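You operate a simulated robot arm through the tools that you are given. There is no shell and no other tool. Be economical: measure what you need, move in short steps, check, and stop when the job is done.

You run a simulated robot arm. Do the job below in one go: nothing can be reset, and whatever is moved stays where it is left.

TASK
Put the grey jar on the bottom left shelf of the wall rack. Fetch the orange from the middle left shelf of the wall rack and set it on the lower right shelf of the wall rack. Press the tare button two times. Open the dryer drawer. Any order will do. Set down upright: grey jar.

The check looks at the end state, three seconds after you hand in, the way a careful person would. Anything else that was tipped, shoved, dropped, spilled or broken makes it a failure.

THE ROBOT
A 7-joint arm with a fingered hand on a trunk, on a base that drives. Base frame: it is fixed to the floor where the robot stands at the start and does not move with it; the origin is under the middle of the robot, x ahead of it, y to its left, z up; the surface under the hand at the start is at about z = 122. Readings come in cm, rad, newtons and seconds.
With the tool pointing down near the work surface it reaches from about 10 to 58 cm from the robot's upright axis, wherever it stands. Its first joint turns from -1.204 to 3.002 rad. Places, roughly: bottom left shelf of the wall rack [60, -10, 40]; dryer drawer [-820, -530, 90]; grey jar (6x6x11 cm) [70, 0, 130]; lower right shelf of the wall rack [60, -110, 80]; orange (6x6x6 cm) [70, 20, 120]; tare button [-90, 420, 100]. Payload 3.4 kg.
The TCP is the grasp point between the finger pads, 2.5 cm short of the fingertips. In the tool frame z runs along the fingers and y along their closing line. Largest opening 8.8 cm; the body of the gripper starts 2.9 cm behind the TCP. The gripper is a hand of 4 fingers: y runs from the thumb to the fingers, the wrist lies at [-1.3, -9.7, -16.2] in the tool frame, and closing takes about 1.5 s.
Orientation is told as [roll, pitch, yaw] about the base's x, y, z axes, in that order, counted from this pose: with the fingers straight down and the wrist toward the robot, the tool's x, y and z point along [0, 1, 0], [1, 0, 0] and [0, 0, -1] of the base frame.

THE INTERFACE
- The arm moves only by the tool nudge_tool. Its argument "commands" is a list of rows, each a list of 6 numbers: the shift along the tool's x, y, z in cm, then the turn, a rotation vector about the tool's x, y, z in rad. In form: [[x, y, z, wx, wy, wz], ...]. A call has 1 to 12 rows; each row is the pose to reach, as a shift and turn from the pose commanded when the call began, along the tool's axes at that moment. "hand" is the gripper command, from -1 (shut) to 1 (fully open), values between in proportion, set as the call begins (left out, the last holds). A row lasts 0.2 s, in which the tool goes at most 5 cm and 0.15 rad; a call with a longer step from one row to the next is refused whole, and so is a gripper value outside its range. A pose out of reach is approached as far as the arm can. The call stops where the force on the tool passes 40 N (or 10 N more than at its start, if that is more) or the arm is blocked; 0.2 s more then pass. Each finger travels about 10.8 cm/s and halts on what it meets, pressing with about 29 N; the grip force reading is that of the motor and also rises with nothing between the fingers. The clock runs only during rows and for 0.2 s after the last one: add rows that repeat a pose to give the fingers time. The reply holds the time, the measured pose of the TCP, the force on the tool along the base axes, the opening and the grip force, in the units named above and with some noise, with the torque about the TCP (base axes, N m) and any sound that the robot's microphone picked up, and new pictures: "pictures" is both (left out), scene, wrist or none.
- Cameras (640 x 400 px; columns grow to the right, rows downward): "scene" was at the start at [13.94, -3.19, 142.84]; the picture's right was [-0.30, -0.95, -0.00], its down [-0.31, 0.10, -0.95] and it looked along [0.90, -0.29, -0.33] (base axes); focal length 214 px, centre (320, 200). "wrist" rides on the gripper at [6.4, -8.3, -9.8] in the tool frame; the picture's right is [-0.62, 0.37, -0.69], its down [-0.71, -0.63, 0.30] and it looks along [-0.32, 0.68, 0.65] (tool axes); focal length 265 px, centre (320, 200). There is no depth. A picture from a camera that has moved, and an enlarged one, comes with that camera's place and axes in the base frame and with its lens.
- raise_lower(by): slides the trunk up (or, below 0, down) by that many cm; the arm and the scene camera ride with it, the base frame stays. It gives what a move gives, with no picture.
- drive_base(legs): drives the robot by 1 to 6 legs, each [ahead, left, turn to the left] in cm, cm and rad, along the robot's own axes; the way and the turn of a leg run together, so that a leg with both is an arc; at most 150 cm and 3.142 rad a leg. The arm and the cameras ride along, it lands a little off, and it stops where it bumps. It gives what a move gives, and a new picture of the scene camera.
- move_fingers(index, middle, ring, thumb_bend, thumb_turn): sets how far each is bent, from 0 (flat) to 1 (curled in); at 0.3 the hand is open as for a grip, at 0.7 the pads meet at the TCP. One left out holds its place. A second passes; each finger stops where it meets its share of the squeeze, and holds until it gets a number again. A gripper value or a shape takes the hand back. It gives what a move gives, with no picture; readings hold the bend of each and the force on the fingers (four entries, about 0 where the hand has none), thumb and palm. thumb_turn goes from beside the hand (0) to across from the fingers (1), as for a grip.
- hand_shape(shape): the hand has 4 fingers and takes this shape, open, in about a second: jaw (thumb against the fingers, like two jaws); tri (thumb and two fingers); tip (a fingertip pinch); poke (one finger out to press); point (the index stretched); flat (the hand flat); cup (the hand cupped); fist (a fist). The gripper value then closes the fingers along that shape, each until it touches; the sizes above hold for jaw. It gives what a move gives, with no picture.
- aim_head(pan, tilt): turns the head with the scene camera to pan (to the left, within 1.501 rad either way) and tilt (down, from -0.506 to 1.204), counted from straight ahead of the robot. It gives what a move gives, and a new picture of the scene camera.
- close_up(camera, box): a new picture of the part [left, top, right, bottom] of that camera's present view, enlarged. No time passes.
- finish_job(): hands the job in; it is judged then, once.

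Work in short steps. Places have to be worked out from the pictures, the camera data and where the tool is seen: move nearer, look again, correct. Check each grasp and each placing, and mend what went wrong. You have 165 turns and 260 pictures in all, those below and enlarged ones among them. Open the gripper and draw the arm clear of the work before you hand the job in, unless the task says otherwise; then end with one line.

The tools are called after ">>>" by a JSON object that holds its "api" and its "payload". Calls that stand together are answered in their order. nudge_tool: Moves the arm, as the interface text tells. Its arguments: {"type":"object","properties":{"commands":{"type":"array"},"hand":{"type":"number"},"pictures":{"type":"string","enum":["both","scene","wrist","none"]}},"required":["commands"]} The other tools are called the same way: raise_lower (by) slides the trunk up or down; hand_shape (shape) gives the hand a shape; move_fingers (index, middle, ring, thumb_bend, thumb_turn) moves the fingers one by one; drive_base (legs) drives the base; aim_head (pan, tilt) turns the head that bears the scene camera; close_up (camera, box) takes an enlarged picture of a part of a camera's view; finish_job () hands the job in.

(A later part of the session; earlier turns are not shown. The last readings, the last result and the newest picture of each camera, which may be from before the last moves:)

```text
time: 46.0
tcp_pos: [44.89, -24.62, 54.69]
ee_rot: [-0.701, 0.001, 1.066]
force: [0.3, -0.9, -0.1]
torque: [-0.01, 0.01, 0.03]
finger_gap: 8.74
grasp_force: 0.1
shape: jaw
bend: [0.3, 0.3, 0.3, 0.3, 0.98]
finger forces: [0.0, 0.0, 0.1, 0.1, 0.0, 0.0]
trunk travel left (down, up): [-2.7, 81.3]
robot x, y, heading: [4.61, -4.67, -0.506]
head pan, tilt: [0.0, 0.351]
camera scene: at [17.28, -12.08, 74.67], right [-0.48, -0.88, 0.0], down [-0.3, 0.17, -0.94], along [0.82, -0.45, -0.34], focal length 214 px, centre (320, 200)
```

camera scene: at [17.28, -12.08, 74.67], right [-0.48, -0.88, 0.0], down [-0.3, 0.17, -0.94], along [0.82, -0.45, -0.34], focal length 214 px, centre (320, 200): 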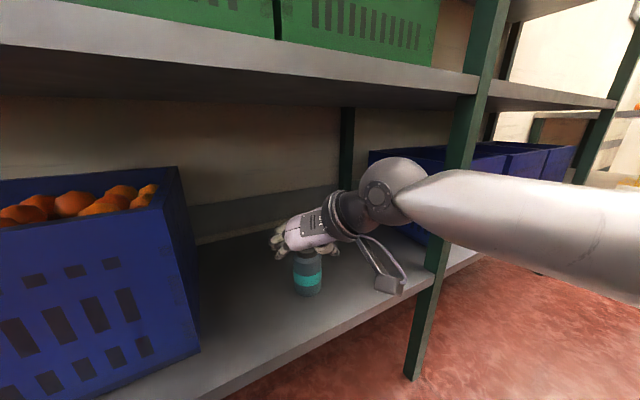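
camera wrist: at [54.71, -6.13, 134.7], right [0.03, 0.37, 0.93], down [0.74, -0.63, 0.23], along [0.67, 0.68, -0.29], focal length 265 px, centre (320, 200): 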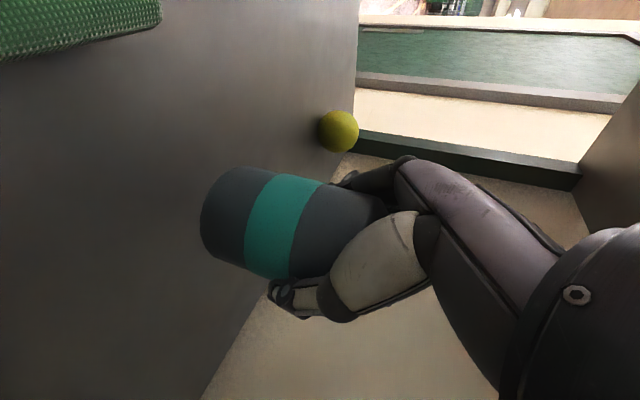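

Jar stands upright. I back the base straight out along its heading and turn back to face the rack.

>>> {"api": "drive_base", "payload": {"legs": [[-27, 0, 0], [0, 0, 0.505]]}}

>>> {"api": "raise_lower", "payload": {"by": 38}}

>>> {"api": "raise_lower", "payload": {"by": 32}}

>>> {"api": "aim_head", "payload": {"pan": 0.2, "tilt": 0.4}}

```text
time: 49.3
tcp_pos: [26.18, 10.49, 54.59]
ee_rot: [-0.7, 0.002, 1.576]
force: [1.2, 0.6, 0.4]
torque: [0.01, -0.02, 0.01]
finger_gap: 8.76
grasp_force: 0.1
shape: jaw
bend: [0.3, 0.3, 0.3, 0.3, 0.98]
finger forces: [0.1, 0.0, 0.1, 0.0, 0.1, 0.0]
trunk travel left (down, up): [-2.7, 81.3]
robot x, y, heading: [-18.61, 8.21, 0.004]
head pan, tilt: [0.0, 0.351]
camera scene: at [-4.27, 7.8, 74.67], right [0.0, -1.0, 0.0], down [-0.34, 0.0, -0.94], along [0.94, 0.0, -0.34], focal length 214 px, centre (320, 200)
```

scene: 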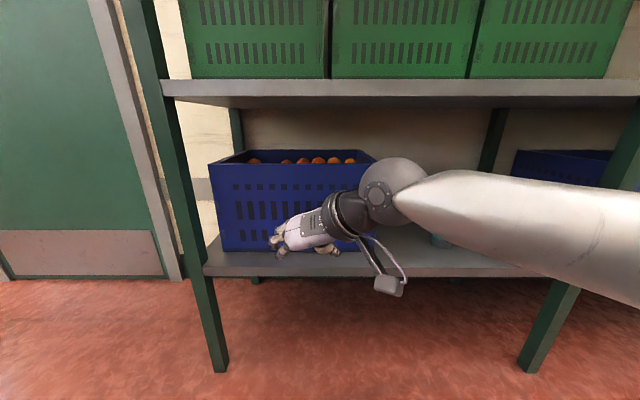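

```text
time: 53.0
tcp_pos: [26.28, 10.51, 92.7]
ee_rot: [-0.7, -0.002, 1.575]
force: [-0.2, 1.4, -0.5]
torque: [0.01, 0.01, 0.0]
finger_gap: 8.79
grasp_force: 0.1
shape: jaw
bend: [0.3, 0.3, 0.3, 0.3, 0.98]
finger forces: [0.0, 0.1, 0.0, 0.0, 0.0, 0.0]
trunk travel left (down, up): [-40.7, 43.3]
robot x, y, heading: [-18.43, 8.09, 0.004]
head pan, tilt: [0.0, 0.351]
```

```text
time: 56.1
tcp_pos: [26.09, 10.48, 124.63]
ee_rot: [-0.7, 0.001, 1.576]
force: [-0.1, 0.8, 0.4]
torque: [0.0, 0.03, -0.03]
finger_gap: 8.73
grasp_force: 0.0
shape: jaw
bend: [0.3, 0.3, 0.3, 0.3, 0.98]
finger forces: [0.0, 0.0, 0.0, 0.1, 0.1, 0.1]
trunk travel left (down, up): [-72.7, 11.3]
robot x, y, heading: [-18.66, 8.33, 0.004]
head pan, tilt: [0.0, 0.351]
```

```text
time: 56.9
tcp_pos: [26.11, 10.44, 124.66]
ee_rot: [-0.7, 0.0, 1.576]
force: [0.5, 0.1, 0.6]
torque: [0.05, 0.0, 0.0]
finger_gap: 8.76
grasp_force: 0.1
shape: jaw
bend: [0.3, 0.3, 0.3, 0.3, 0.98]
finger forces: [0.0, 0.0, 0.0, 0.0, 0.0, 0.1]
trunk travel left (down, up): [-72.7, 11.3]
robot x, y, heading: [-18.55, 8.07, 0.001]
head pan, tilt: [0.201, 0.4]
camera scene: at [-4.5, 9.63, 144.22], right [0.2, -0.98, 0.0], down [-0.38, -0.08, -0.92], along [0.9, 0.19, -0.39], focal length 214 px, centre (320, 200)
```

scene: 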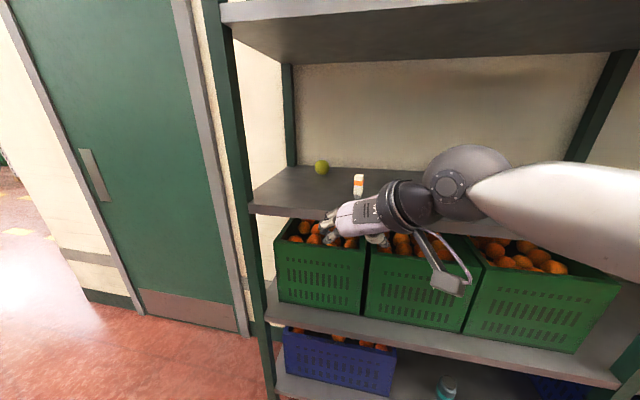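

The jar still stands on the bottom shelf, and the orange looks to be at about [70, 24.5, 125]. I raise the tool, line up to the left, then drive in above the small bottle.

>>> {"api": "nudge_tool", "payload": {"commands": [[-2.2, 0, -2.6, 0, 0, 0], [-4.4, 0, -5.2, 0, 0, 0], [-6.6, 0, -7.8, 0, 0, 0], [-8.8, 0, -10.4, 0, 0, 0], [-8.8, 0, -10.4, 0, 0, 0]], "pictures": "none"}}

>>> {"api": "drive_base", "payload": {"legs": [[0, 14, 0], [30, 0, 0]]}}

>>> {"api": "close_up", "payload": {"camera": "wrist", "box": [0, 0, 640, 400]}}

```text
time: 58.1
tcp_pos: [26.22, 10.32, 138.27]
ee_rot: [-0.7, 0.0, 1.577]
force: [0.4, -0.7, -0.4]
torque: [0.0, 0.03, 0.02]
finger_gap: 8.78
grasp_force: 0.1
shape: jaw
bend: [0.3, 0.3, 0.3, 0.3, 0.98]
finger forces: [0.0, 0.1, 0.0, 0.1, 0.1, 0.0]
trunk travel left (down, up): [-72.7, 11.3]
robot x, y, heading: [-18.45, 8.17, 0.006]
head pan, tilt: [0.201, 0.4]
```

```text
time: 61.1
tcp_pos: [56.44, 24.73, 138.3]
ee_rot: [-0.7, 0.0, 1.577]
force: [-0.6, -0.5, 0.6]
torque: [-0.03, 0.01, 0.03]
finger_gap: 8.77
grasp_force: 0.0
shape: jaw
bend: [0.3, 0.3, 0.3, 0.3, 0.98]
finger forces: [0.1, 0.1, 0.1, 0.0, 0.1, 0.1]
trunk travel left (down, up): [-72.7, 11.3]
robot x, y, heading: [11.71, 22.42, 0.002]
head pan, tilt: [0.201, 0.4]
camera scene: at [25.87, 23.85, 144.21], right [0.2, -0.98, 0.0], down [-0.38, -0.08, -0.92], along [0.9, 0.19, -0.39], focal length 214 px, centre (320, 200)
```

scene: 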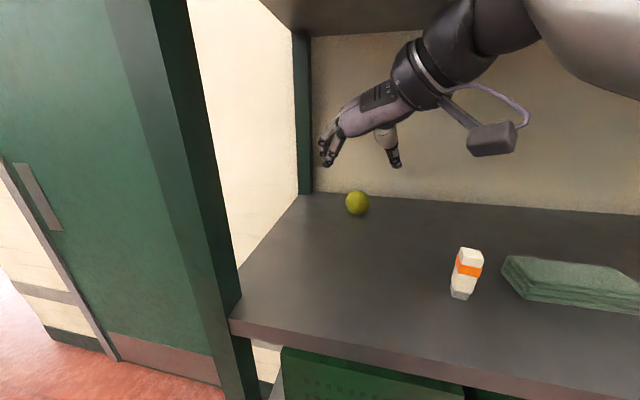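

```text
1.00 times, centred on (320, 200) of wrist (not enlarged: the box is as wide or as high as the picture)
camera zoom: at [45.28, 16.36, 141.68], right [0.03, 0.37, 0.93], down [0.75, -0.63, 0.23], along [0.67, 0.69, -0.29], focal length 265 px, centre (320, 200)
```

zoom: 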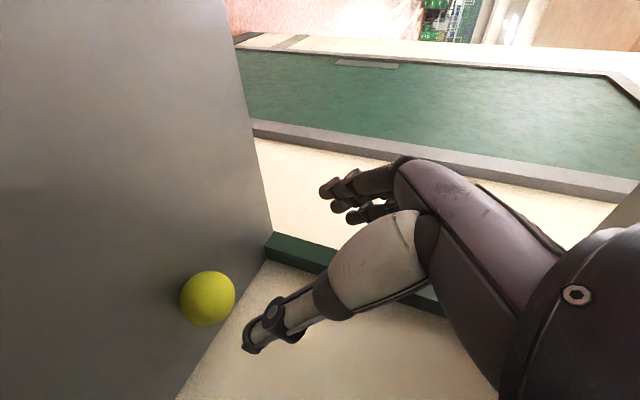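

Both views put the orange at about [70.7, 24.7, 125]. I drive 4 cm ahead, then go to a point 8 cm back from the grasp.

>>> {"api": "drive_base", "payload": {"legs": [[4, 0, 0]]}}

>>> {"api": "nudge_tool", "payload": {"commands": [[0.2, 0, 2.6, 0, 0, 0], [0.5, 0, 5, 0, 0, 0], [0.7, 0, 8, 0, 0, 0], [0.7, 0, 8, 0, 0, 0]], "pictures": "both"}}

```text
time: 62.0
tcp_pos: [60.42, 24.75, 138.24]
ee_rot: [-0.701, -0.001, 1.575]
force: [-0.7, 0.4, 0.6]
torque: [0.02, 0.05, -0.03]
finger_gap: 8.76
grasp_force: 0.0
shape: jaw
bend: [0.3, 0.3, 0.3, 0.3, 0.98]
finger forces: [0.0, 0.0, 0.0, 0.0, 0.0, 0.1]
trunk travel left (down, up): [-72.7, 11.3]
robot x, y, heading: [15.72, 22.43, 0.007]
head pan, tilt: [0.201, 0.4]
camera scene: at [29.79, 23.88, 144.22], right [0.2, -0.98, 0.0], down [-0.38, -0.08, -0.92], along [0.9, 0.19, -0.39], focal length 214 px, centre (320, 200)
```

scene: 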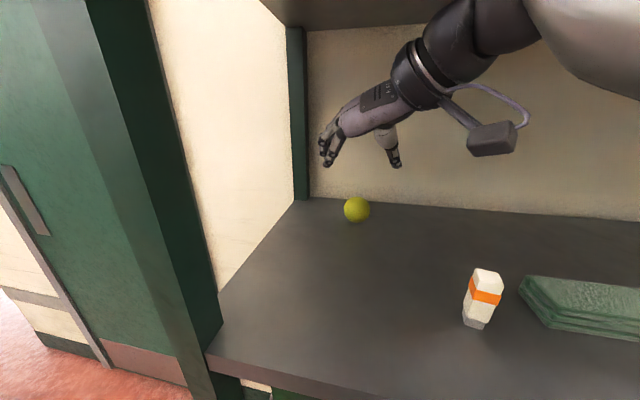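

```text
time: 63.0
tcp_pos: [64.82, 24.61, 131.66]
ee_rot: [-0.7, 0.002, 1.578]
force: [0.5, -0.2, -0.6]
torque: [0.03, -0.01, 0.02]
finger_gap: 8.78
grasp_force: 0.1
shape: jaw
bend: [0.3, 0.3, 0.3, 0.3, 0.98]
finger forces: [0.0, 0.1, 0.1, 0.1, 0.0, 0.1]
trunk travel left (down, up): [-72.7, 11.3]
robot x, y, heading: [15.85, 22.24, 0.003]
head pan, tilt: [0.201, 0.4]
camera scene: at [29.74, 23.88, 144.22], right [0.2, -0.98, 0.0], down [-0.38, -0.08, -0.92], along [0.9, 0.19, -0.39], focal length 214 px, centre (320, 200)
camera wrist: at [53.67, 16.3, 135.1], right [0.02, 0.37, 0.93], down [0.75, -0.63, 0.23], along [0.67, 0.69, -0.29], focal length 265 px, centre (320, 200)
```

scene: 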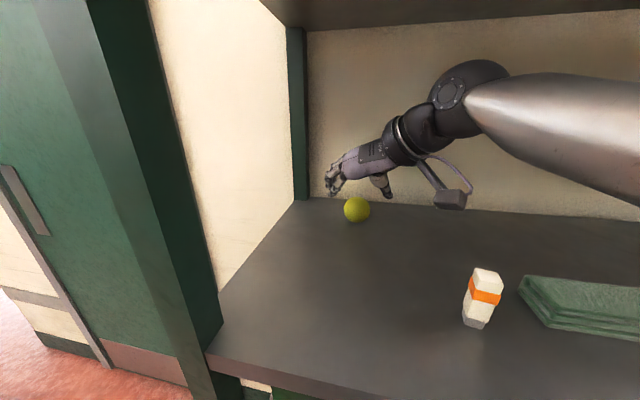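
wrist: 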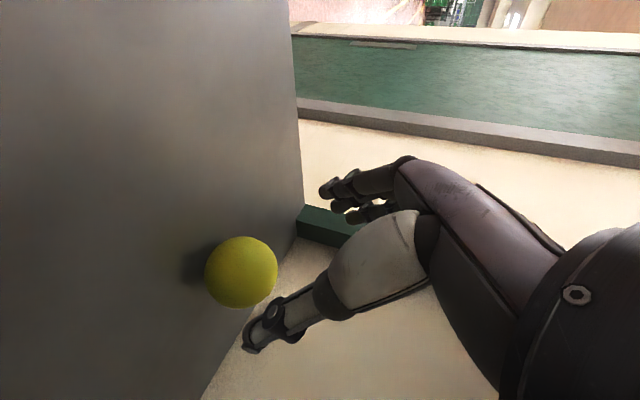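

The orange is refined to [70.9, 24.7, 125]. I slide in the last 8 cm.

>>> {"api": "nudge_tool", "payload": {"commands": [[-0.1, 0.1, 2.5, 0, 0, 0], [-0.2, 0.1, 5, 0, 0, 0], [-0.3, 0.1, 7, 0, 0, 0], [-0.38, 0.1, 8.2, 0, 0, 0], [-0.38, 0.1, 8.2, 0, 0, 0]], "pictures": "both"}}

>>> {"api": "close_up", "payload": {"camera": "scene", "box": [290, 150, 450, 250]}}

```text
time: 64.2
tcp_pos: [70.59, 24.79, 125.73]
ee_rot: [-0.7, 0.0, 1.576]
force: [-0.6, 0.2, -0.7]
torque: [0.0, 0.01, -0.02]
finger_gap: 8.77
grasp_force: 0.1
shape: jaw
bend: [0.3, 0.3, 0.3, 0.3, 0.98]
finger forces: [0.0, 0.1, 0.0, 0.0, 0.1, 0.1]
trunk travel left (down, up): [-72.7, 11.3]
robot x, y, heading: [15.74, 22.21, 0.004]
head pan, tilt: [0.201, 0.4]
camera scene: at [29.78, 23.87, 144.22], right [0.2, -0.98, 0.0], down [-0.38, -0.08, -0.92], along [0.9, 0.19, -0.39], focal length 214 px, centre (320, 200)
camera wrist: at [59.36, 16.46, 129.1], right [0.02, 0.37, 0.93], down [0.75, -0.63, 0.23], along [0.67, 0.69, -0.29], focal length 265 px, centre (320, 200)
```

scene: 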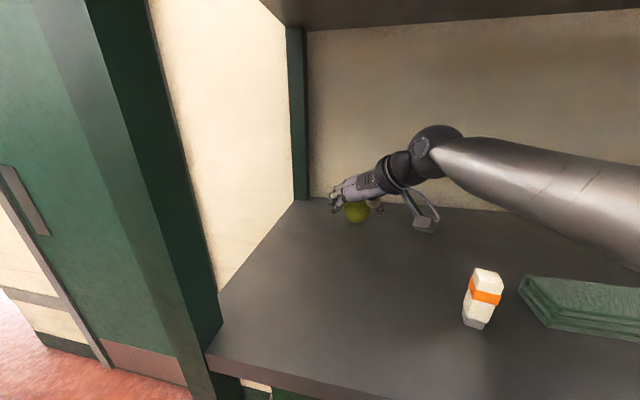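
wrist: 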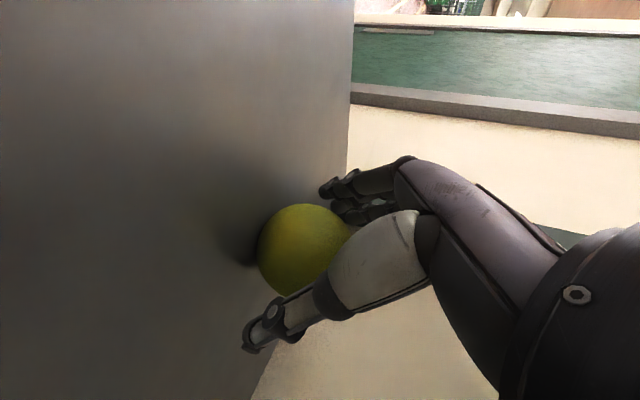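

```text
4.00 times, centred on (370, 200) of scene
camera zoom: at [29.78, 23.87, 144.22], right [0.2, -0.98, 0.0], down [-0.38, -0.08, -0.92], along [0.9, 0.19, -0.39], focal length 858 px, centre (120, 200)
```

zoom: 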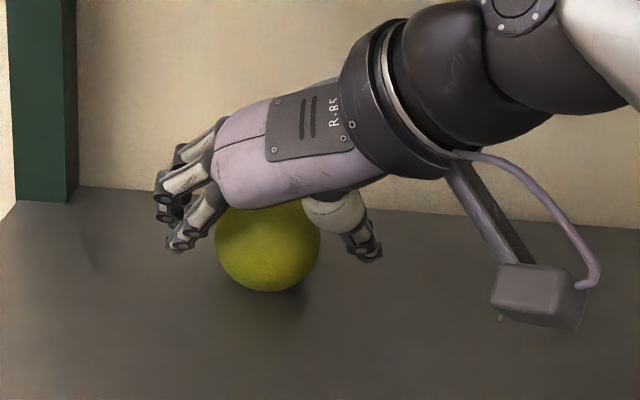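

The orange lies between thumb and fingers, slightly nearer than the pads. I shift 0.5 cm in tool x and close.

>>> {"api": "nudge_tool", "payload": {"commands": [[0.3, 0, 0, 0, 0, 0], [0.5, 0, 0, 0, 0, 0], [0.5, 0, 0, 0, 0, 0]], "pictures": "none"}}

>>> {"api": "nudge_tool", "payload": {"commands": [[0, 0, 0, 0, 0, 0], [0, 0, 0, 0, 0, 0], [0, 0, 0, 0, 0, 0], [0, 0, 0, 0, 0, 0], [0, 0, 0, 0, 0, 0], [0, 0, 0, 0, 0, 0], [0, 0, 0, 0, 0, 0], [0, 0, 0, 0, 0, 0]], "hand": -1, "pictures": "both"}}

```text
time: 65.0
tcp_pos: [70.1, 24.68, 125.48]
ee_rot: [-0.701, -0.001, 1.575]
force: [-0.1, 0.5, -0.5]
torque: [-0.02, -0.02, 0.01]
finger_gap: 8.78
grasp_force: 0.0
shape: jaw
bend: [0.3, 0.3, 0.3, 0.3, 0.98]
finger forces: [0.1, 0.1, 0.0, 0.0, 0.0, 0.0]
trunk travel left (down, up): [-72.7, 11.3]
robot x, y, heading: [15.46, 22.42, 0.006]
head pan, tilt: [0.201, 0.4]
```

```text
time: 66.8
tcp_pos: [70.13, 24.97, 125.53]
ee_rot: [-0.7, -0.001, 1.576]
force: [0.4, 0.1, -0.6]
torque: [-0.01, 0.03, 0.02]
finger_gap: 4.52
grasp_force: 29.4
shape: jaw
bend: [0.74, 0.42, 0.44, 0.69, 0.99]
finger forces: [14.1, 8.4, 3.7, 0.0, 25.2, 0.1]
trunk travel left (down, up): [-72.7, 11.3]
robot x, y, heading: [15.8, 22.09, 0.003]
head pan, tilt: [0.201, 0.4]
camera scene: at [29.82, 23.87, 144.21], right [0.2, -0.98, 0.0], down [-0.38, -0.08, -0.92], along [0.9, 0.19, -0.39], focal length 214 px, centre (320, 200)
camera wrist: at [58.99, 16.52, 128.78], right [0.03, 0.37, 0.93], down [0.75, -0.63, 0.23], along [0.67, 0.69, -0.29], focal length 265 px, centre (320, 200)
```

scene: 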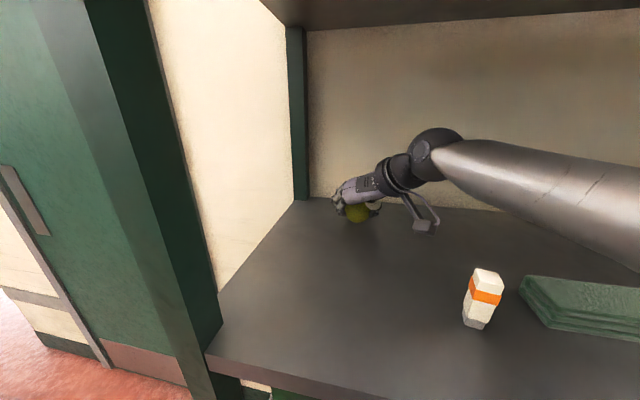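
wrist: 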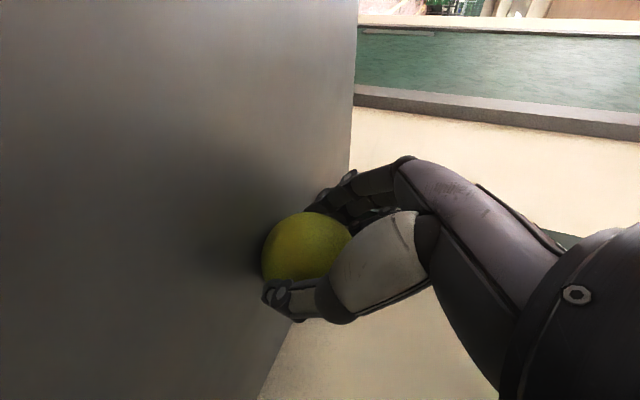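

Held by all fingers and the thumb. I lift 8 cm and check.

>>> {"api": "nudge_tool", "payload": {"commands": [[-0.64, 0, -0.77, 0, 0, 0], [-1.9, 0, -2.3, 0, 0, 0], [-3.5, 0, -4.2, 0, 0, 0], [-5.15, 0, -6.1, 0, 0, 0], [-5.15, 0, -6.1, 0, 0, 0]], "pictures": "both"}}

```text
time: 68.0
tcp_pos: [70.15, 24.92, 133.42]
ee_rot: [-0.701, 0.001, 1.575]
force: [-0.4, 0.4, -1.5]
torque: [0.0, 0.03, 0.05]
finger_gap: 4.5
grasp_force: 29.3
shape: jaw
bend: [0.74, 0.42, 0.44, 0.69, 0.99]
finger forces: [14.2, 8.3, 3.8, 0.0, 25.2, 0.0]
trunk travel left (down, up): [-72.7, 11.3]
robot x, y, heading: [15.69, 22.12, 0.009]
head pan, tilt: [0.201, 0.4]
camera scene: at [29.84, 23.84, 144.21], right [0.2, -0.98, 0.0], down [-0.38, -0.08, -0.92], along [0.9, 0.19, -0.39], focal length 214 px, centre (320, 200)
camera wrist: at [58.96, 16.51, 136.84], right [0.03, 0.37, 0.93], down [0.75, -0.63, 0.23], along [0.67, 0.69, -0.29], focal length 265 px, centre (320, 200)
```

scene: 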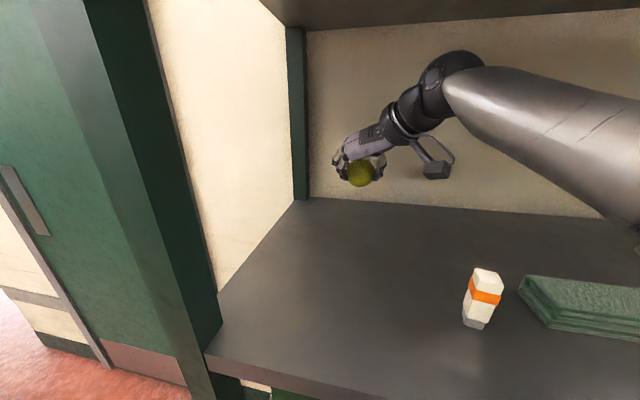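
wrist: 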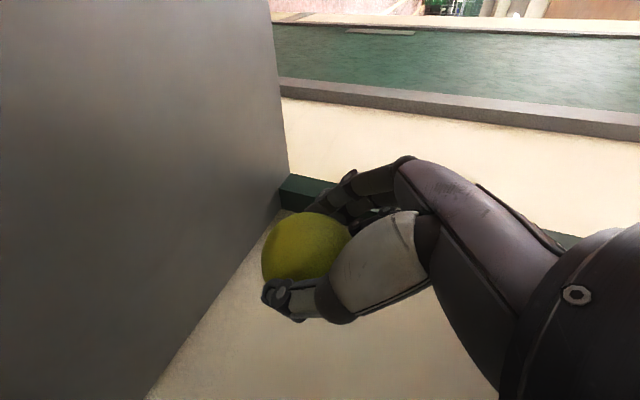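

Secure. I back out, shift right to the right-hand bay and lower the trunk 40 cm.

>>> {"api": "drive_base", "payload": {"legs": [[-42, 0, 0], [0, -114, 0]]}}

>>> {"api": "raise_lower", "payload": {"by": -38}}

>>> {"api": "aim_head", "payload": {"pan": -0.1, "tilt": 0.4}}

```text
time: 76.0
tcp_pos: [29.36, -89.73, 133.51]
ee_rot: [-0.701, -0.001, 1.592]
force: [-0.2, -0.2, -0.4]
torque: [0.01, 0.04, -0.01]
finger_gap: 4.47
grasp_force: 28.6
shape: jaw
bend: [0.74, 0.42, 0.44, 0.69, 0.99]
finger forces: [14.1, 8.3, 3.9, 0.1, 25.2, 0.0]
trunk travel left (down, up): [-72.7, 11.3]
robot x, y, heading: [-25.32, -93.23, 0.024]
head pan, tilt: [0.201, 0.4]
camera scene: at [-10.98, -91.42, 144.22], right [0.22, -0.98, 0.0], down [-0.38, -0.09, -0.92], along [0.9, 0.2, -0.39], focal length 214 px, centre (320, 200)
```

scene: 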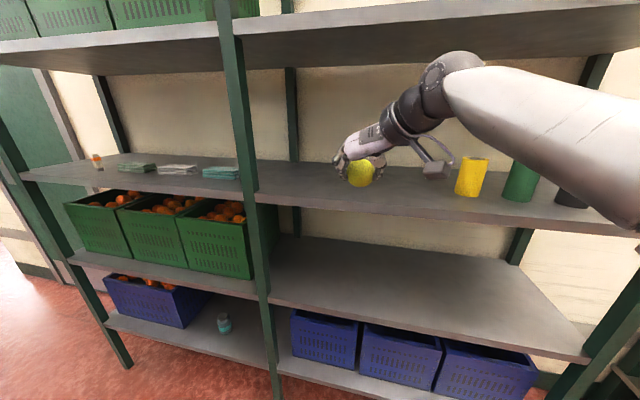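

```text
time: 79.7
tcp_pos: [29.18, -89.74, 95.46]
ee_rot: [-0.7, -0.001, 1.591]
force: [0.3, 0.2, -1.1]
torque: [0.01, 0.03, -0.01]
finger_gap: 4.49
grasp_force: 29.0
shape: jaw
bend: [0.74, 0.42, 0.44, 0.69, 0.99]
finger forces: [14.1, 8.4, 3.7, 0.0, 25.2, 0.1]
trunk travel left (down, up): [-34.7, 49.3]
robot x, y, heading: [-25.18, -93.45, 0.018]
head pan, tilt: [0.201, 0.4]
```

```text
time: 80.5
tcp_pos: [29.34, -89.8, 95.45]
ee_rot: [-0.7, 0.001, 1.59]
force: [-0.1, -0.3, -0.9]
torque: [-0.03, 0.0, -0.03]
finger_gap: 4.49
grasp_force: 29.5
shape: jaw
bend: [0.74, 0.42, 0.44, 0.69, 0.99]
finger forces: [14.1, 8.3, 3.8, 0.1, 25.2, 0.0]
trunk travel left (down, up): [-34.7, 49.3]
robot x, y, heading: [-24.83, -93.2, 0.022]
head pan, tilt: [-0.099, 0.4]
camera scene: at [-10.79, -94.16, 106.21], right [-0.08, -1.0, 0.0], down [-0.39, 0.03, -0.92], along [0.92, -0.07, -0.39], focal length 214 px, centre (320, 200)
```

scene: 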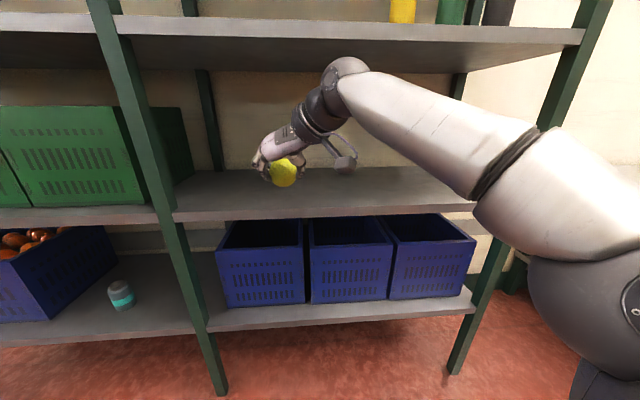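

The jar is still upright and the right-hand lower shelf is empty. I drive in 26 cm.

>>> {"api": "drive_base", "payload": {"legs": [[26, 0, 0]]}}

>>> {"api": "close_up", "payload": {"camera": "wrist", "box": [0, 0, 640, 400]}}

```text
time: 82.4
tcp_pos: [55.41, -88.83, 95.51]
ee_rot: [-0.699, -0.001, 1.598]
force: [0.2, 0.0, -1.1]
torque: [0.01, 0.01, 0.02]
finger_gap: 4.46
grasp_force: 28.9
shape: jaw
bend: [0.74, 0.42, 0.44, 0.69, 0.99]
finger forces: [14.1, 8.2, 3.8, 0.0, 25.2, 0.0]
trunk travel left (down, up): [-34.7, 49.3]
robot x, y, heading: [1.18, -92.39, 0.026]
head pan, tilt: [-0.099, 0.4]
camera scene: at [15.47, -93.46, 106.21], right [-0.07, -1.0, 0.0], down [-0.39, 0.03, -0.92], along [0.92, -0.07, -0.39], focal length 214 px, centre (320, 200)
```

scene: 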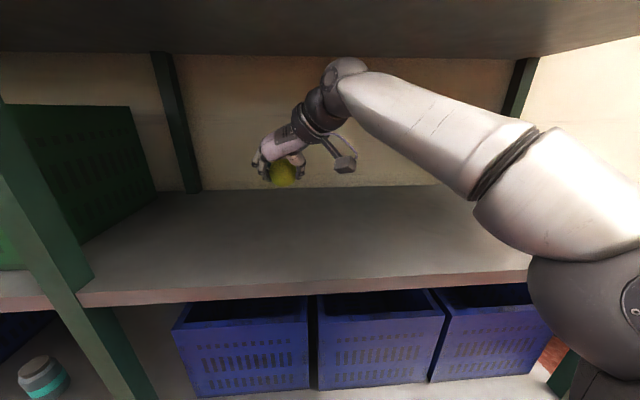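

```text
1.00 times, centred on (320, 200) of wrist (not enlarged: the box is as wide or as high as the picture)
camera zoom: at [44.53, -97.4, 98.82], right [0.02, 0.37, 0.93], down [0.76, -0.61, 0.23], along [0.65, 0.7, -0.29], focal length 265 px, centre (320, 200)
```

zoom: 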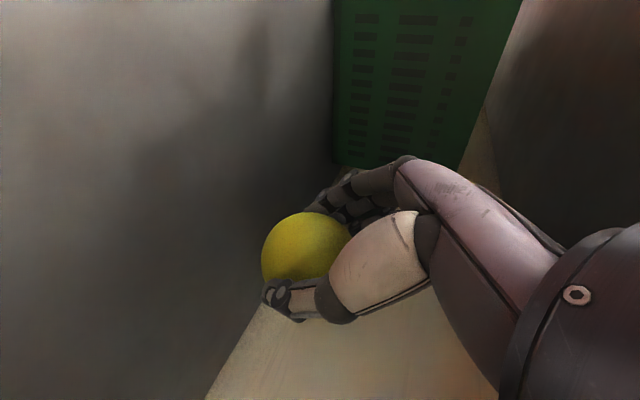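

The shelf surface is about z≈81, so contact should come near TCP z≈84.5. I lower 9 cm first.

>>> {"api": "nudge_tool", "payload": {"commands": [[1.3, 0, 1.5, 0, 0, 0], [2.6, 0, 3.1, 0, 0, 0], [3.9, 0, 4.6, 0, 0, 0], [5.1, 0, 6.1, 0, 0, 0], [5.8, 0, 6.9, 0, 0, 0], [5.8, 0, 6.9, 0, 0, 0]], "pictures": "scene"}}

>>> {"api": "close_up", "payload": {"camera": "scene", "box": [220, 130, 400, 250]}}

```text
time: 83.8
tcp_pos: [55.7, -88.77, 86.21]
ee_rot: [-0.7, 0.002, 1.6]
force: [0.9, 0.3, -1.1]
torque: [0.0, 0.05, 0.02]
finger_gap: 4.49
grasp_force: 29.1
shape: jaw
bend: [0.74, 0.42, 0.44, 0.69, 0.99]
finger forces: [14.2, 8.3, 3.8, 0.0, 25.2, 0.0]
trunk travel left (down, up): [-34.7, 49.3]
robot x, y, heading: [1.27, -92.17, 0.027]
head pan, tilt: [-0.099, 0.4]
camera scene: at [15.44, -93.46, 106.21], right [-0.07, -1.0, 0.0], down [-0.39, 0.03, -0.92], along [0.92, -0.07, -0.39], focal length 214 px, centre (320, 200)
```

scene: 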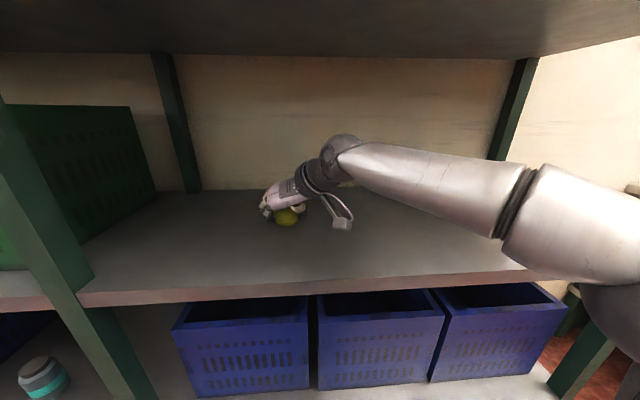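

```text
3.33 times, centred on (310, 190) of scene
camera zoom: at [15.44, -93.46, 106.21], right [-0.07, -1.0, 0.0], down [-0.39, 0.03, -0.92], along [0.92, -0.07, -0.39], focal length 715 px, centre (353, 233)
```

zoom: 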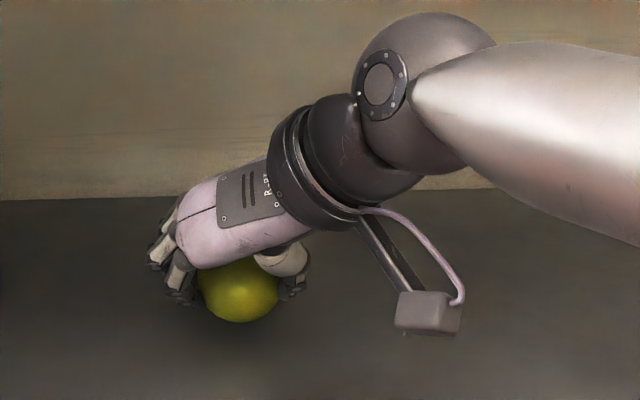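

Getting close; I lower in small steps and watch the force.

>>> {"api": "nudge_tool", "payload": {"commands": [[0.2, 0, 0.23, 0, 0, 0], [0.4, 0, 0.46, 0, 0, 0], [0.4, 0, 0.46, 0, 0, 0]], "pictures": "none"}}

>>> {"api": "nudge_tool", "payload": {"commands": [[0.1, 0, 0.11, 0, 0, 0], [0.19, 0, 0.23, 0, 0, 0], [0.19, 0, 0.23, 0, 0, 0]], "pictures": "none"}}

>>> {"api": "nudge_tool", "payload": {"commands": [[0.1, 0, 0.11, 0, 0, 0], [0.19, 0, 0.23, 0, 0, 0], [0.19, 0, 0.23, 0, 0, 0]], "pictures": "none"}}

```text
time: 84.6
tcp_pos: [55.46, -88.91, 85.7]
ee_rot: [-0.7, 0.001, 1.598]
force: [0.1, 0.5, -1.1]
torque: [0.01, 0.03, 0.01]
finger_gap: 4.5
grasp_force: 29.3
shape: jaw
bend: [0.74, 0.42, 0.44, 0.69, 0.99]
finger forces: [14.2, 8.3, 3.8, 0.1, 25.2, 0.0]
trunk travel left (down, up): [-34.7, 49.3]
robot x, y, heading: [0.87, -92.01, 0.027]
head pan, tilt: [-0.099, 0.4]
```

```text
time: 85.4
tcp_pos: [55.47, -88.77, 85.53]
ee_rot: [-0.7, -0.001, 1.599]
force: [0.3, -0.1, -1.3]
torque: [0.0, 0.02, 0.04]
finger_gap: 4.48
grasp_force: 29.5
shape: jaw
bend: [0.74, 0.42, 0.44, 0.69, 0.99]
finger forces: [14.0, 8.3, 3.8, 0.0, 25.2, 0.0]
trunk travel left (down, up): [-34.7, 49.3]
robot x, y, heading: [1.32, -92.69, 0.025]
head pan, tilt: [-0.099, 0.4]
```

```text
time: 86.2
tcp_pos: [55.56, -88.78, 85.34]
ee_rot: [-0.703, -0.001, 1.598]
force: [-0.7, -1.1, 3.3]
torque: [0.01, -0.06, -0.05]
finger_gap: 4.46
grasp_force: 28.9
shape: jaw
bend: [0.74, 0.42, 0.44, 0.69, 0.99]
finger forces: [13.7, 8.7, 4.1, 0.1, 25.3, 0.0]
trunk travel left (down, up): [-34.7, 49.3]
robot x, y, heading: [0.86, -92.76, 0.025]
head pan, tilt: [-0.099, 0.4]
```

Contact (upward force +4 N). I open gradually so that the orange isn't kicked.

>>> {"api": "nudge_tool", "payload": {"commands": [[0, 0, 0, 0, 0, 0], [0, 0, 0, 0, 0, 0], [0, 0, 0, 0, 0, 0], [0, 0, 0, 0, 0, 0]], "hand": 0.3, "pictures": "none"}}

>>> {"api": "nudge_tool", "payload": {"commands": [[0, 0, 0, 0, 0, 0], [0, 0, 0, 0, 0, 0], [0, 0, 0, 0, 0, 0], [0, 0, 0, 0, 0, 0], [0, 0, 0, 0, 0, 0]], "hand": 1, "pictures": "wrist"}}

>>> {"api": "close_up", "payload": {"camera": "scene", "box": [220, 130, 400, 250]}}

```text
time: 87.2
tcp_pos: [55.53, -88.74, 85.19]
ee_rot: [-0.7, 0.0, 1.599]
force: [0.3, -0.2, -0.2]
torque: [-0.05, 0.0, 0.03]
finger_gap: 5.67
grasp_force: 0.1
shape: jaw
bend: [0.28, 0.39, 0.36, 0.62, 1.0]
finger forces: [0.1, 0.0, 0.0, 0.0, 0.1, 0.0]
trunk travel left (down, up): [-34.7, 49.3]
robot x, y, heading: [1.14, -93.0, 0.024]
head pan, tilt: [-0.099, 0.4]
```

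```text
time: 88.4
tcp_pos: [55.62, -88.75, 85.28]
ee_rot: [-0.701, 0.001, 1.599]
force: [0.3, 0.5, 0.0]
torque: [0.0, 0.03, -0.01]
finger_gap: 8.77
grasp_force: 0.0
shape: jaw
bend: [0.3, 0.3, 0.3, 0.3, 0.98]
finger forces: [0.1, 0.0, 0.0, 0.1, 0.0, 0.1]
trunk travel left (down, up): [-34.7, 49.3]
robot x, y, heading: [1.4, -92.48, 0.025]
head pan, tilt: [-0.099, 0.4]
camera wrist: at [44.51, -97.37, 88.6], right [0.02, 0.37, 0.93], down [0.76, -0.61, 0.23], along [0.65, 0.7, -0.29], focal length 265 px, centre (320, 200)
```

wrist: 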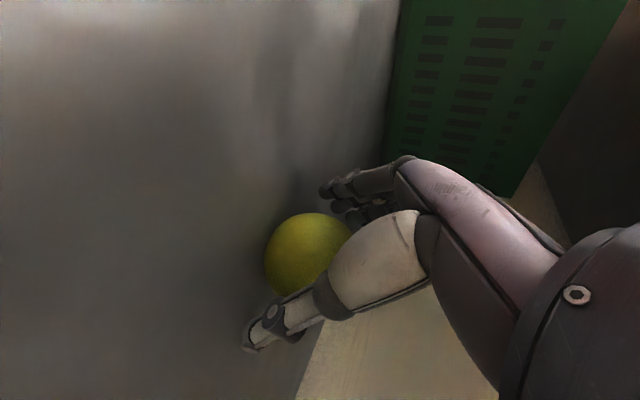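

```text
3.33 times, centred on (310, 190) of scene
camera zoom: at [15.43, -93.47, 106.22], right [-0.07, -1.0, 0.0], down [-0.39, 0.03, -0.92], along [0.92, -0.07, -0.39], focal length 715 px, centre (353, 233)
```

zoom: 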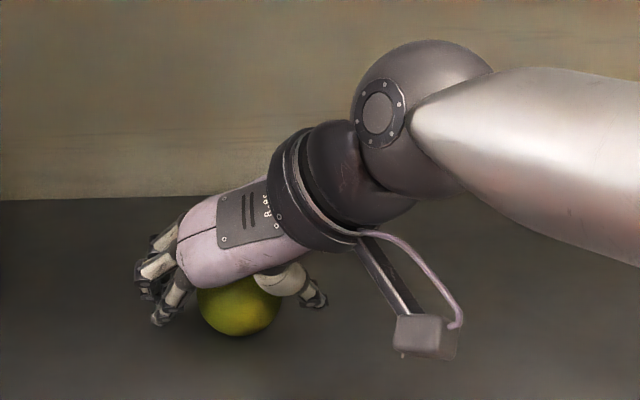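

Orange is resting freely. I withdraw along the finger axis.

>>> {"api": "nudge_tool", "payload": {"commands": [[0, 0, -1.5, 0, 0, 0], [0, 0, -3, 0, 0, 0], [0, 0, -5, 0, 0, 0], [0, 0, -7.5, 0, 0, 0], [0, 0, -10, 0, 0, 0], [0, 0, -10, 0, 0, 0]], "pictures": "scene"}}

```text
time: 89.8
tcp_pos: [49.14, -88.86, 92.88]
ee_rot: [-0.7, 0.0, 1.599]
force: [0.5, 0.2, -0.4]
torque: [-0.04, 0.01, 0.0]
finger_gap: 8.79
grasp_force: 0.0
shape: jaw
bend: [0.3, 0.3, 0.3, 0.3, 0.98]
finger forces: [0.0, 0.0, 0.0, 0.0, 0.1, 0.1]
trunk travel left (down, up): [-34.7, 49.3]
robot x, y, heading: [1.08, -92.54, 0.028]
head pan, tilt: [-0.099, 0.4]
camera scene: at [15.42, -93.47, 106.22], right [-0.07, -1.0, 0.0], down [-0.39, 0.03, -0.92], along [0.92, -0.07, -0.39], focal length 214 px, centre (320, 200)
```

scene: 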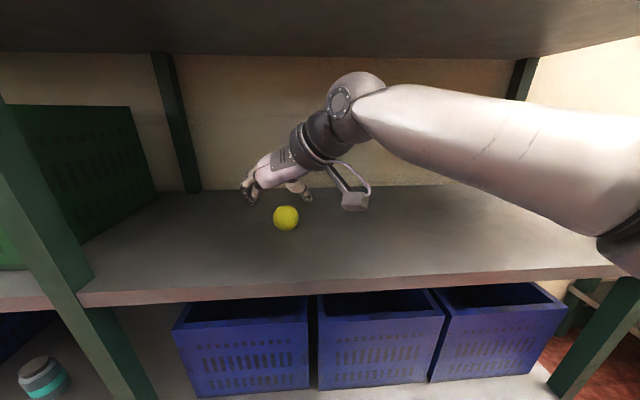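

Orange placed. I back away and look around for the scale and routes.

>>> {"api": "drive_base", "payload": {"legs": [[-50, 0, 0]]}}

>>> {"api": "aim_head", "payload": {"pan": 1.45, "tilt": 0.2}}

>>> {"api": "aim_head", "payload": {"pan": -1.45, "tilt": 0.2}}

```text
time: 92.6
tcp_pos: [0.58, -90.33, 92.94]
ee_rot: [-0.7, 0.0, 1.596]
force: [-0.2, -0.1, -0.3]
torque: [-0.01, 0.02, -0.03]
finger_gap: 8.77
grasp_force: 0.0
shape: jaw
bend: [0.3, 0.3, 0.3, 0.3, 0.98]
finger forces: [0.0, 0.0, 0.0, 0.0, 0.1, 0.0]
trunk travel left (down, up): [-34.7, 49.3]
robot x, y, heading: [-47.25, -94.04, 0.019]
head pan, tilt: [-0.099, 0.4]
camera scene: at [-33.0, -94.7, 106.22], right [-0.08, -1.0, 0.0], down [-0.39, 0.03, -0.92], along [0.92, -0.07, -0.39], focal length 214 px, centre (320, 200)
```

scene: 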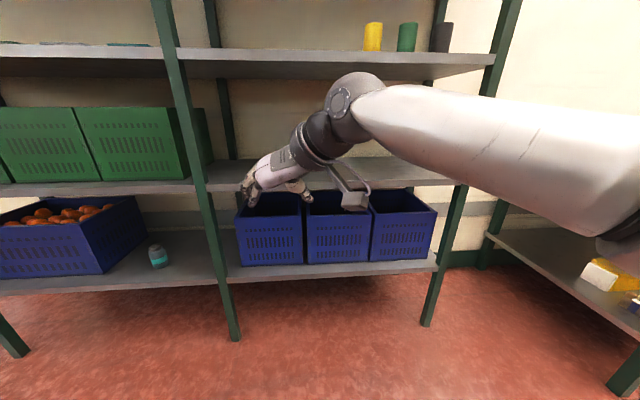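

```text
time: 94.3
tcp_pos: [0.71, -90.2, 92.87]
ee_rot: [-0.7, 0.002, 1.592]
force: [0.2, -0.7, -0.3]
torque: [-0.02, 0.01, -0.01]
finger_gap: 8.78
grasp_force: 0.1
shape: jaw
bend: [0.3, 0.3, 0.3, 0.3, 0.98]
finger forces: [0.1, 0.1, 0.1, 0.0, 0.0, 0.0]
trunk travel left (down, up): [-34.7, 49.3]
robot x, y, heading: [-47.15, -93.95, 0.023]
head pan, tilt: [1.45, 0.201]
camera scene: at [-41.29, -84.71, 108.07], right [0.99, -0.1, 0.0], down [-0.02, -0.2, -0.98], along [0.1, 0.98, -0.2], focal length 214 px, centre (320, 200)
```

scene: 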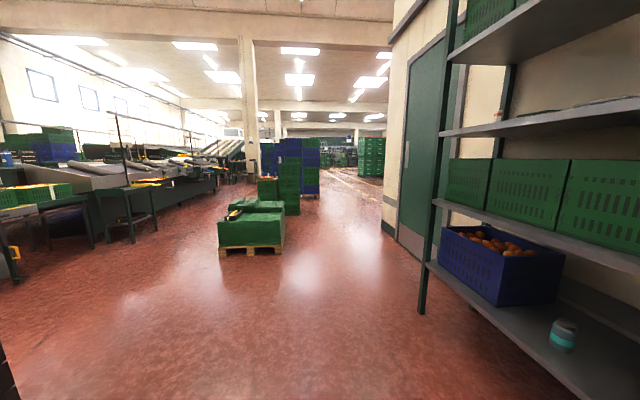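

```text
time: 96.8
tcp_pos: [0.53, -90.32, 92.96]
ee_rot: [-0.699, 0.0, 1.593]
force: [-0.1, 0.3, 0.3]
torque: [-0.04, 0.01, -0.03]
finger_gap: 8.8
grasp_force: 0.0
shape: jaw
bend: [0.3, 0.3, 0.3, 0.3, 0.98]
finger forces: [0.1, 0.0, 0.0, 0.0, 0.1, 0.0]
trunk travel left (down, up): [-34.7, 49.3]
robot x, y, heading: [-47.02, -93.61, 0.021]
head pan, tilt: [-1.45, 0.201]
camera scene: at [-40.9, -103.2, 108.07], right [-0.99, -0.14, 0.0], down [-0.03, 0.2, -0.98], along [0.14, -0.97, -0.2], focal length 214 px, centre (320, 200)
```

scene: 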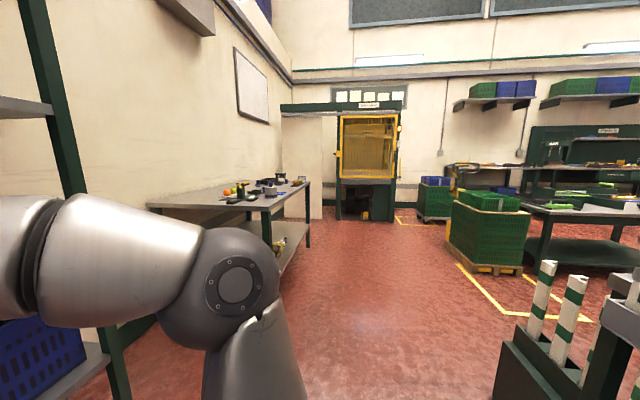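

The tare button at [-90, 420] lies behind the pallet area to the left. I turn left and drive towards it, then look.

>>> {"api": "drive_base", "payload": {"legs": [[0, 0, 1.55], [140, 0, 0]]}}

>>> {"api": "aim_head", "payload": {"pan": 0.0, "tilt": 0.2}}

```text
time: 107.6
tcp_pos: [-53.07, 94.3, 92.93]
ee_rot: [-0.7, 0.001, -3.135]
force: [-0.7, -0.4, -0.1]
torque: [0.0, -0.02, 0.02]
finger_gap: 8.75
grasp_force: 0.0
shape: jaw
bend: [0.3, 0.3, 0.3, 0.3, 0.98]
finger forces: [0.0, 0.0, 0.0, 0.1, 0.1, 0.0]
trunk travel left (down, up): [-34.7, 49.3]
robot x, y, heading: [-50.46, 46.29, 1.578]
head pan, tilt: [-1.45, 0.201]
camera scene: at [-41.06, 52.12, 108.07], right [0.13, -0.99, 0.0], down [-0.2, -0.03, -0.98], along [0.97, 0.12, -0.2], focal length 214 px, centre (320, 200)
```

scene: 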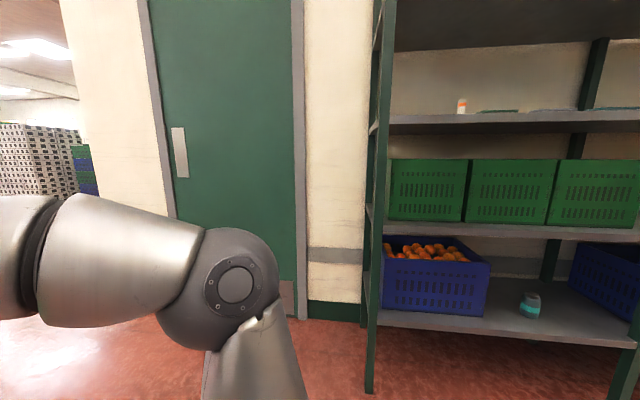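

```text
time: 109.2
tcp_pos: [-53.04, 94.32, 92.84]
ee_rot: [-0.7, 0.001, -3.134]
force: [0.0, -0.5, 0.1]
torque: [0.02, -0.01, 0.02]
finger_gap: 8.75
grasp_force: 0.1
shape: jaw
bend: [0.3, 0.3, 0.3, 0.3, 0.98]
finger forces: [0.1, 0.0, 0.0, 0.0, 0.0, 0.0]
trunk travel left (down, up): [-34.7, 49.3]
robot x, y, heading: [-50.07, 46.32, 1.571]
head pan, tilt: [0.0, 0.201]
camera scene: at [-50.35, 60.27, 108.07], right [1.0, 0.0, 0.0], down [0.0, -0.2, -0.98], along [0.0, 0.98, -0.2], focal length 214 px, centre (320, 200)
```

scene: 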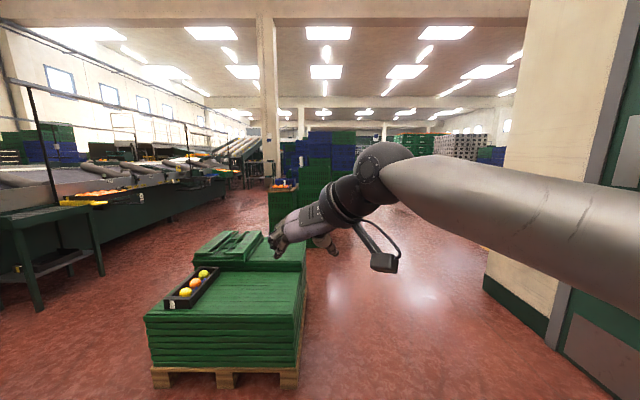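

I zoom in on the region where the tare button should be.

>>> {"api": "close_up", "payload": {"camera": "scene", "box": [220, 120, 380, 220]}}

```text
4.00 times, centred on (300, 170) of scene
camera zoom: at [-50.35, 60.27, 108.07], right [1.0, 0.0, 0.0], down [0.0, -0.2, -0.98], along [0.0, 0.98, -0.2], focal length 858 px, centre (400, 320)
```

zoom: 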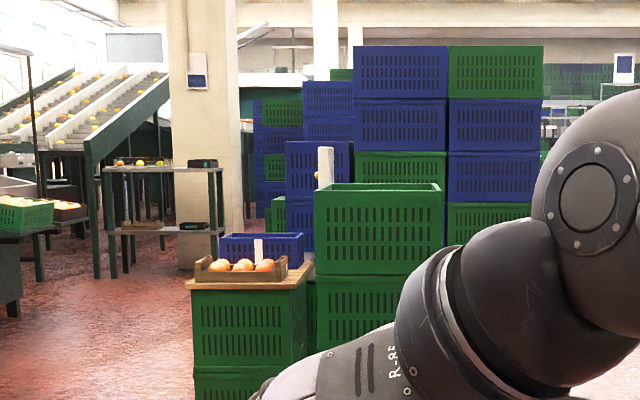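

A white panel near the projected spot (behind the green crates) could be the scale's display. I move right around the pallet and go closer.

>>> {"api": "drive_base", "payload": {"legs": [[0, -47, 0], [150, 0, 0], [60, 0, 0]]}}

>>> {"api": "aim_head", "payload": {"pan": 0.4, "tilt": 0.1}}

```text
time: 121.8
tcp_pos: [-11.56, 299.96, 92.87]
ee_rot: [-0.7, -0.001, -3.113]
force: [-1.2, 0.2, 0.3]
torque: [-0.02, 0.0, 0.04]
finger_gap: 8.76
grasp_force: 0.0
shape: jaw
bend: [0.3, 0.3, 0.3, 0.3, 0.98]
finger forces: [0.0, 0.0, 0.0, 0.1, 0.0, 0.1]
trunk travel left (down, up): [-34.7, 49.3]
robot x, y, heading: [-8.1, 251.92, 1.598]
head pan, tilt: [0.0, 0.201]
camera scene: at [-8.15, 266.11, 108.07], right [1.0, 0.03, 0.0], down [0.01, -0.2, -0.98], along [-0.03, 0.98, -0.2], focal length 214 px, centre (320, 200)
```

scene: 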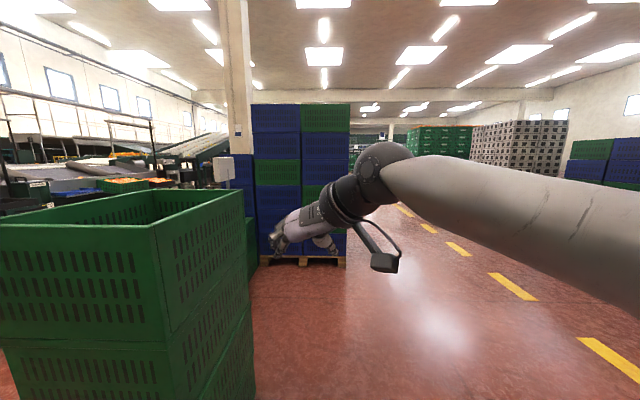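

```text
time: 122.7
tcp_pos: [-11.56, 300.08, 92.94]
ee_rot: [-0.699, 0.002, -3.114]
force: [0.1, -0.5, -0.1]
torque: [0.01, 0.01, 0.03]
finger_gap: 8.79
grasp_force: 0.0
shape: jaw
bend: [0.3, 0.3, 0.3, 0.3, 0.98]
finger forces: [0.0, 0.0, 0.1, 0.0, 0.0, 0.1]
trunk travel left (down, up): [-34.7, 49.3]
robot x, y, heading: [-7.63, 252.2, 1.593]
head pan, tilt: [0.4, 0.099]
camera scene: at [-11.7, 265.16, 109.01], right [0.91, 0.41, 0.0], down [0.04, -0.09, -0.99], along [-0.41, 0.91, -0.1], focal length 214 px, centre (320, 200)
```

scene: 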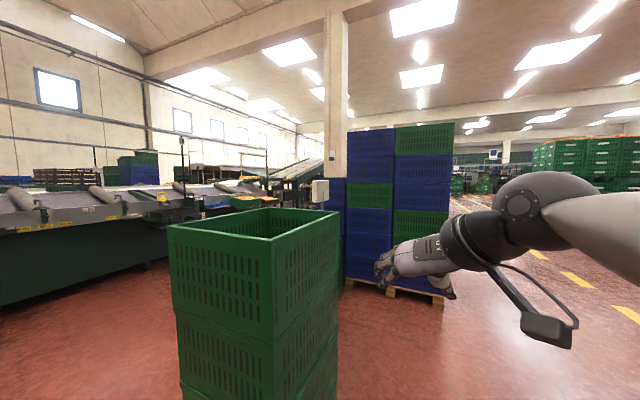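

The white box on a pole at about [-81, 420, 100] matches. I zoom in.

>>> {"api": "close_up", "payload": {"camera": "scene", "box": [290, 160, 354, 200]}}

```text
10.00 times, centred on (322, 180) of scene
camera zoom: at [-11.7, 265.16, 109.01], right [0.91, 0.41, 0.0], down [0.04, -0.09, -0.99], along [-0.41, 0.91, -0.1], focal length 2145 px, centre (300, 400)
```

zoom: 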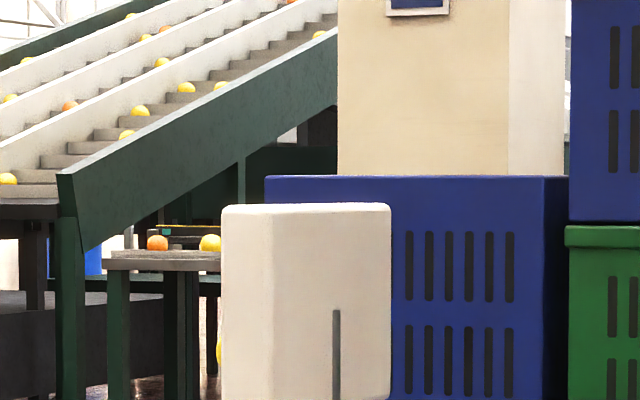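

The display's slot side faces me; its front probably faces -x (the aisle). I raise the trunk so that the arm clears the crates, then pass between the pallet and the crate stack to the left aisle.

>>> {"api": "raise_lower", "payload": {"by": 40}}

>>> {"api": "drive_base", "payload": {"legs": [[20, 0, -0.025], [0, 100, 0]]}}

```text
time: 126.5
tcp_pos: [-11.63, 300.02, 132.97]
ee_rot: [-0.699, 0.0, -3.114]
force: [0.5, 0.3, -0.3]
torque: [0.0, -0.02, 0.02]
finger_gap: 8.75
grasp_force: 0.0
shape: jaw
bend: [0.3, 0.3, 0.3, 0.3, 0.98]
finger forces: [0.0, 0.1, 0.1, 0.0, 0.0, 0.0]
trunk travel left (down, up): [-74.7, 9.3]
robot x, y, heading: [-7.74, 252.33, 1.592]
head pan, tilt: [0.4, 0.099]
```

```text
time: 132.9
tcp_pos: [-110.84, 320.17, 132.94]
ee_rot: [-0.699, -0.001, 3.135]
force: [-0.2, -0.4, -1.0]
torque: [-0.01, 0.0, 0.0]
finger_gap: 8.75
grasp_force: 0.1
shape: jaw
bend: [0.3, 0.3, 0.3, 0.3, 0.98]
finger forces: [0.2, 0.0, 0.1, 0.1, 0.0, 0.0]
trunk travel left (down, up): [-74.7, 9.3]
robot x, y, heading: [-108.65, 272.52, 1.567]
head pan, tilt: [0.4, 0.099]
camera scene: at [-112.17, 285.25, 149.01], right [0.92, 0.38, 0.0], down [0.04, -0.09, -1.0], along [-0.38, 0.92, -0.1], focal length 214 px, centre (320, 200)
```

scene: 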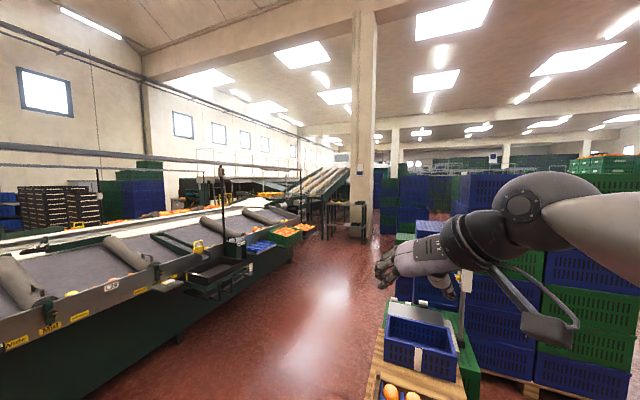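

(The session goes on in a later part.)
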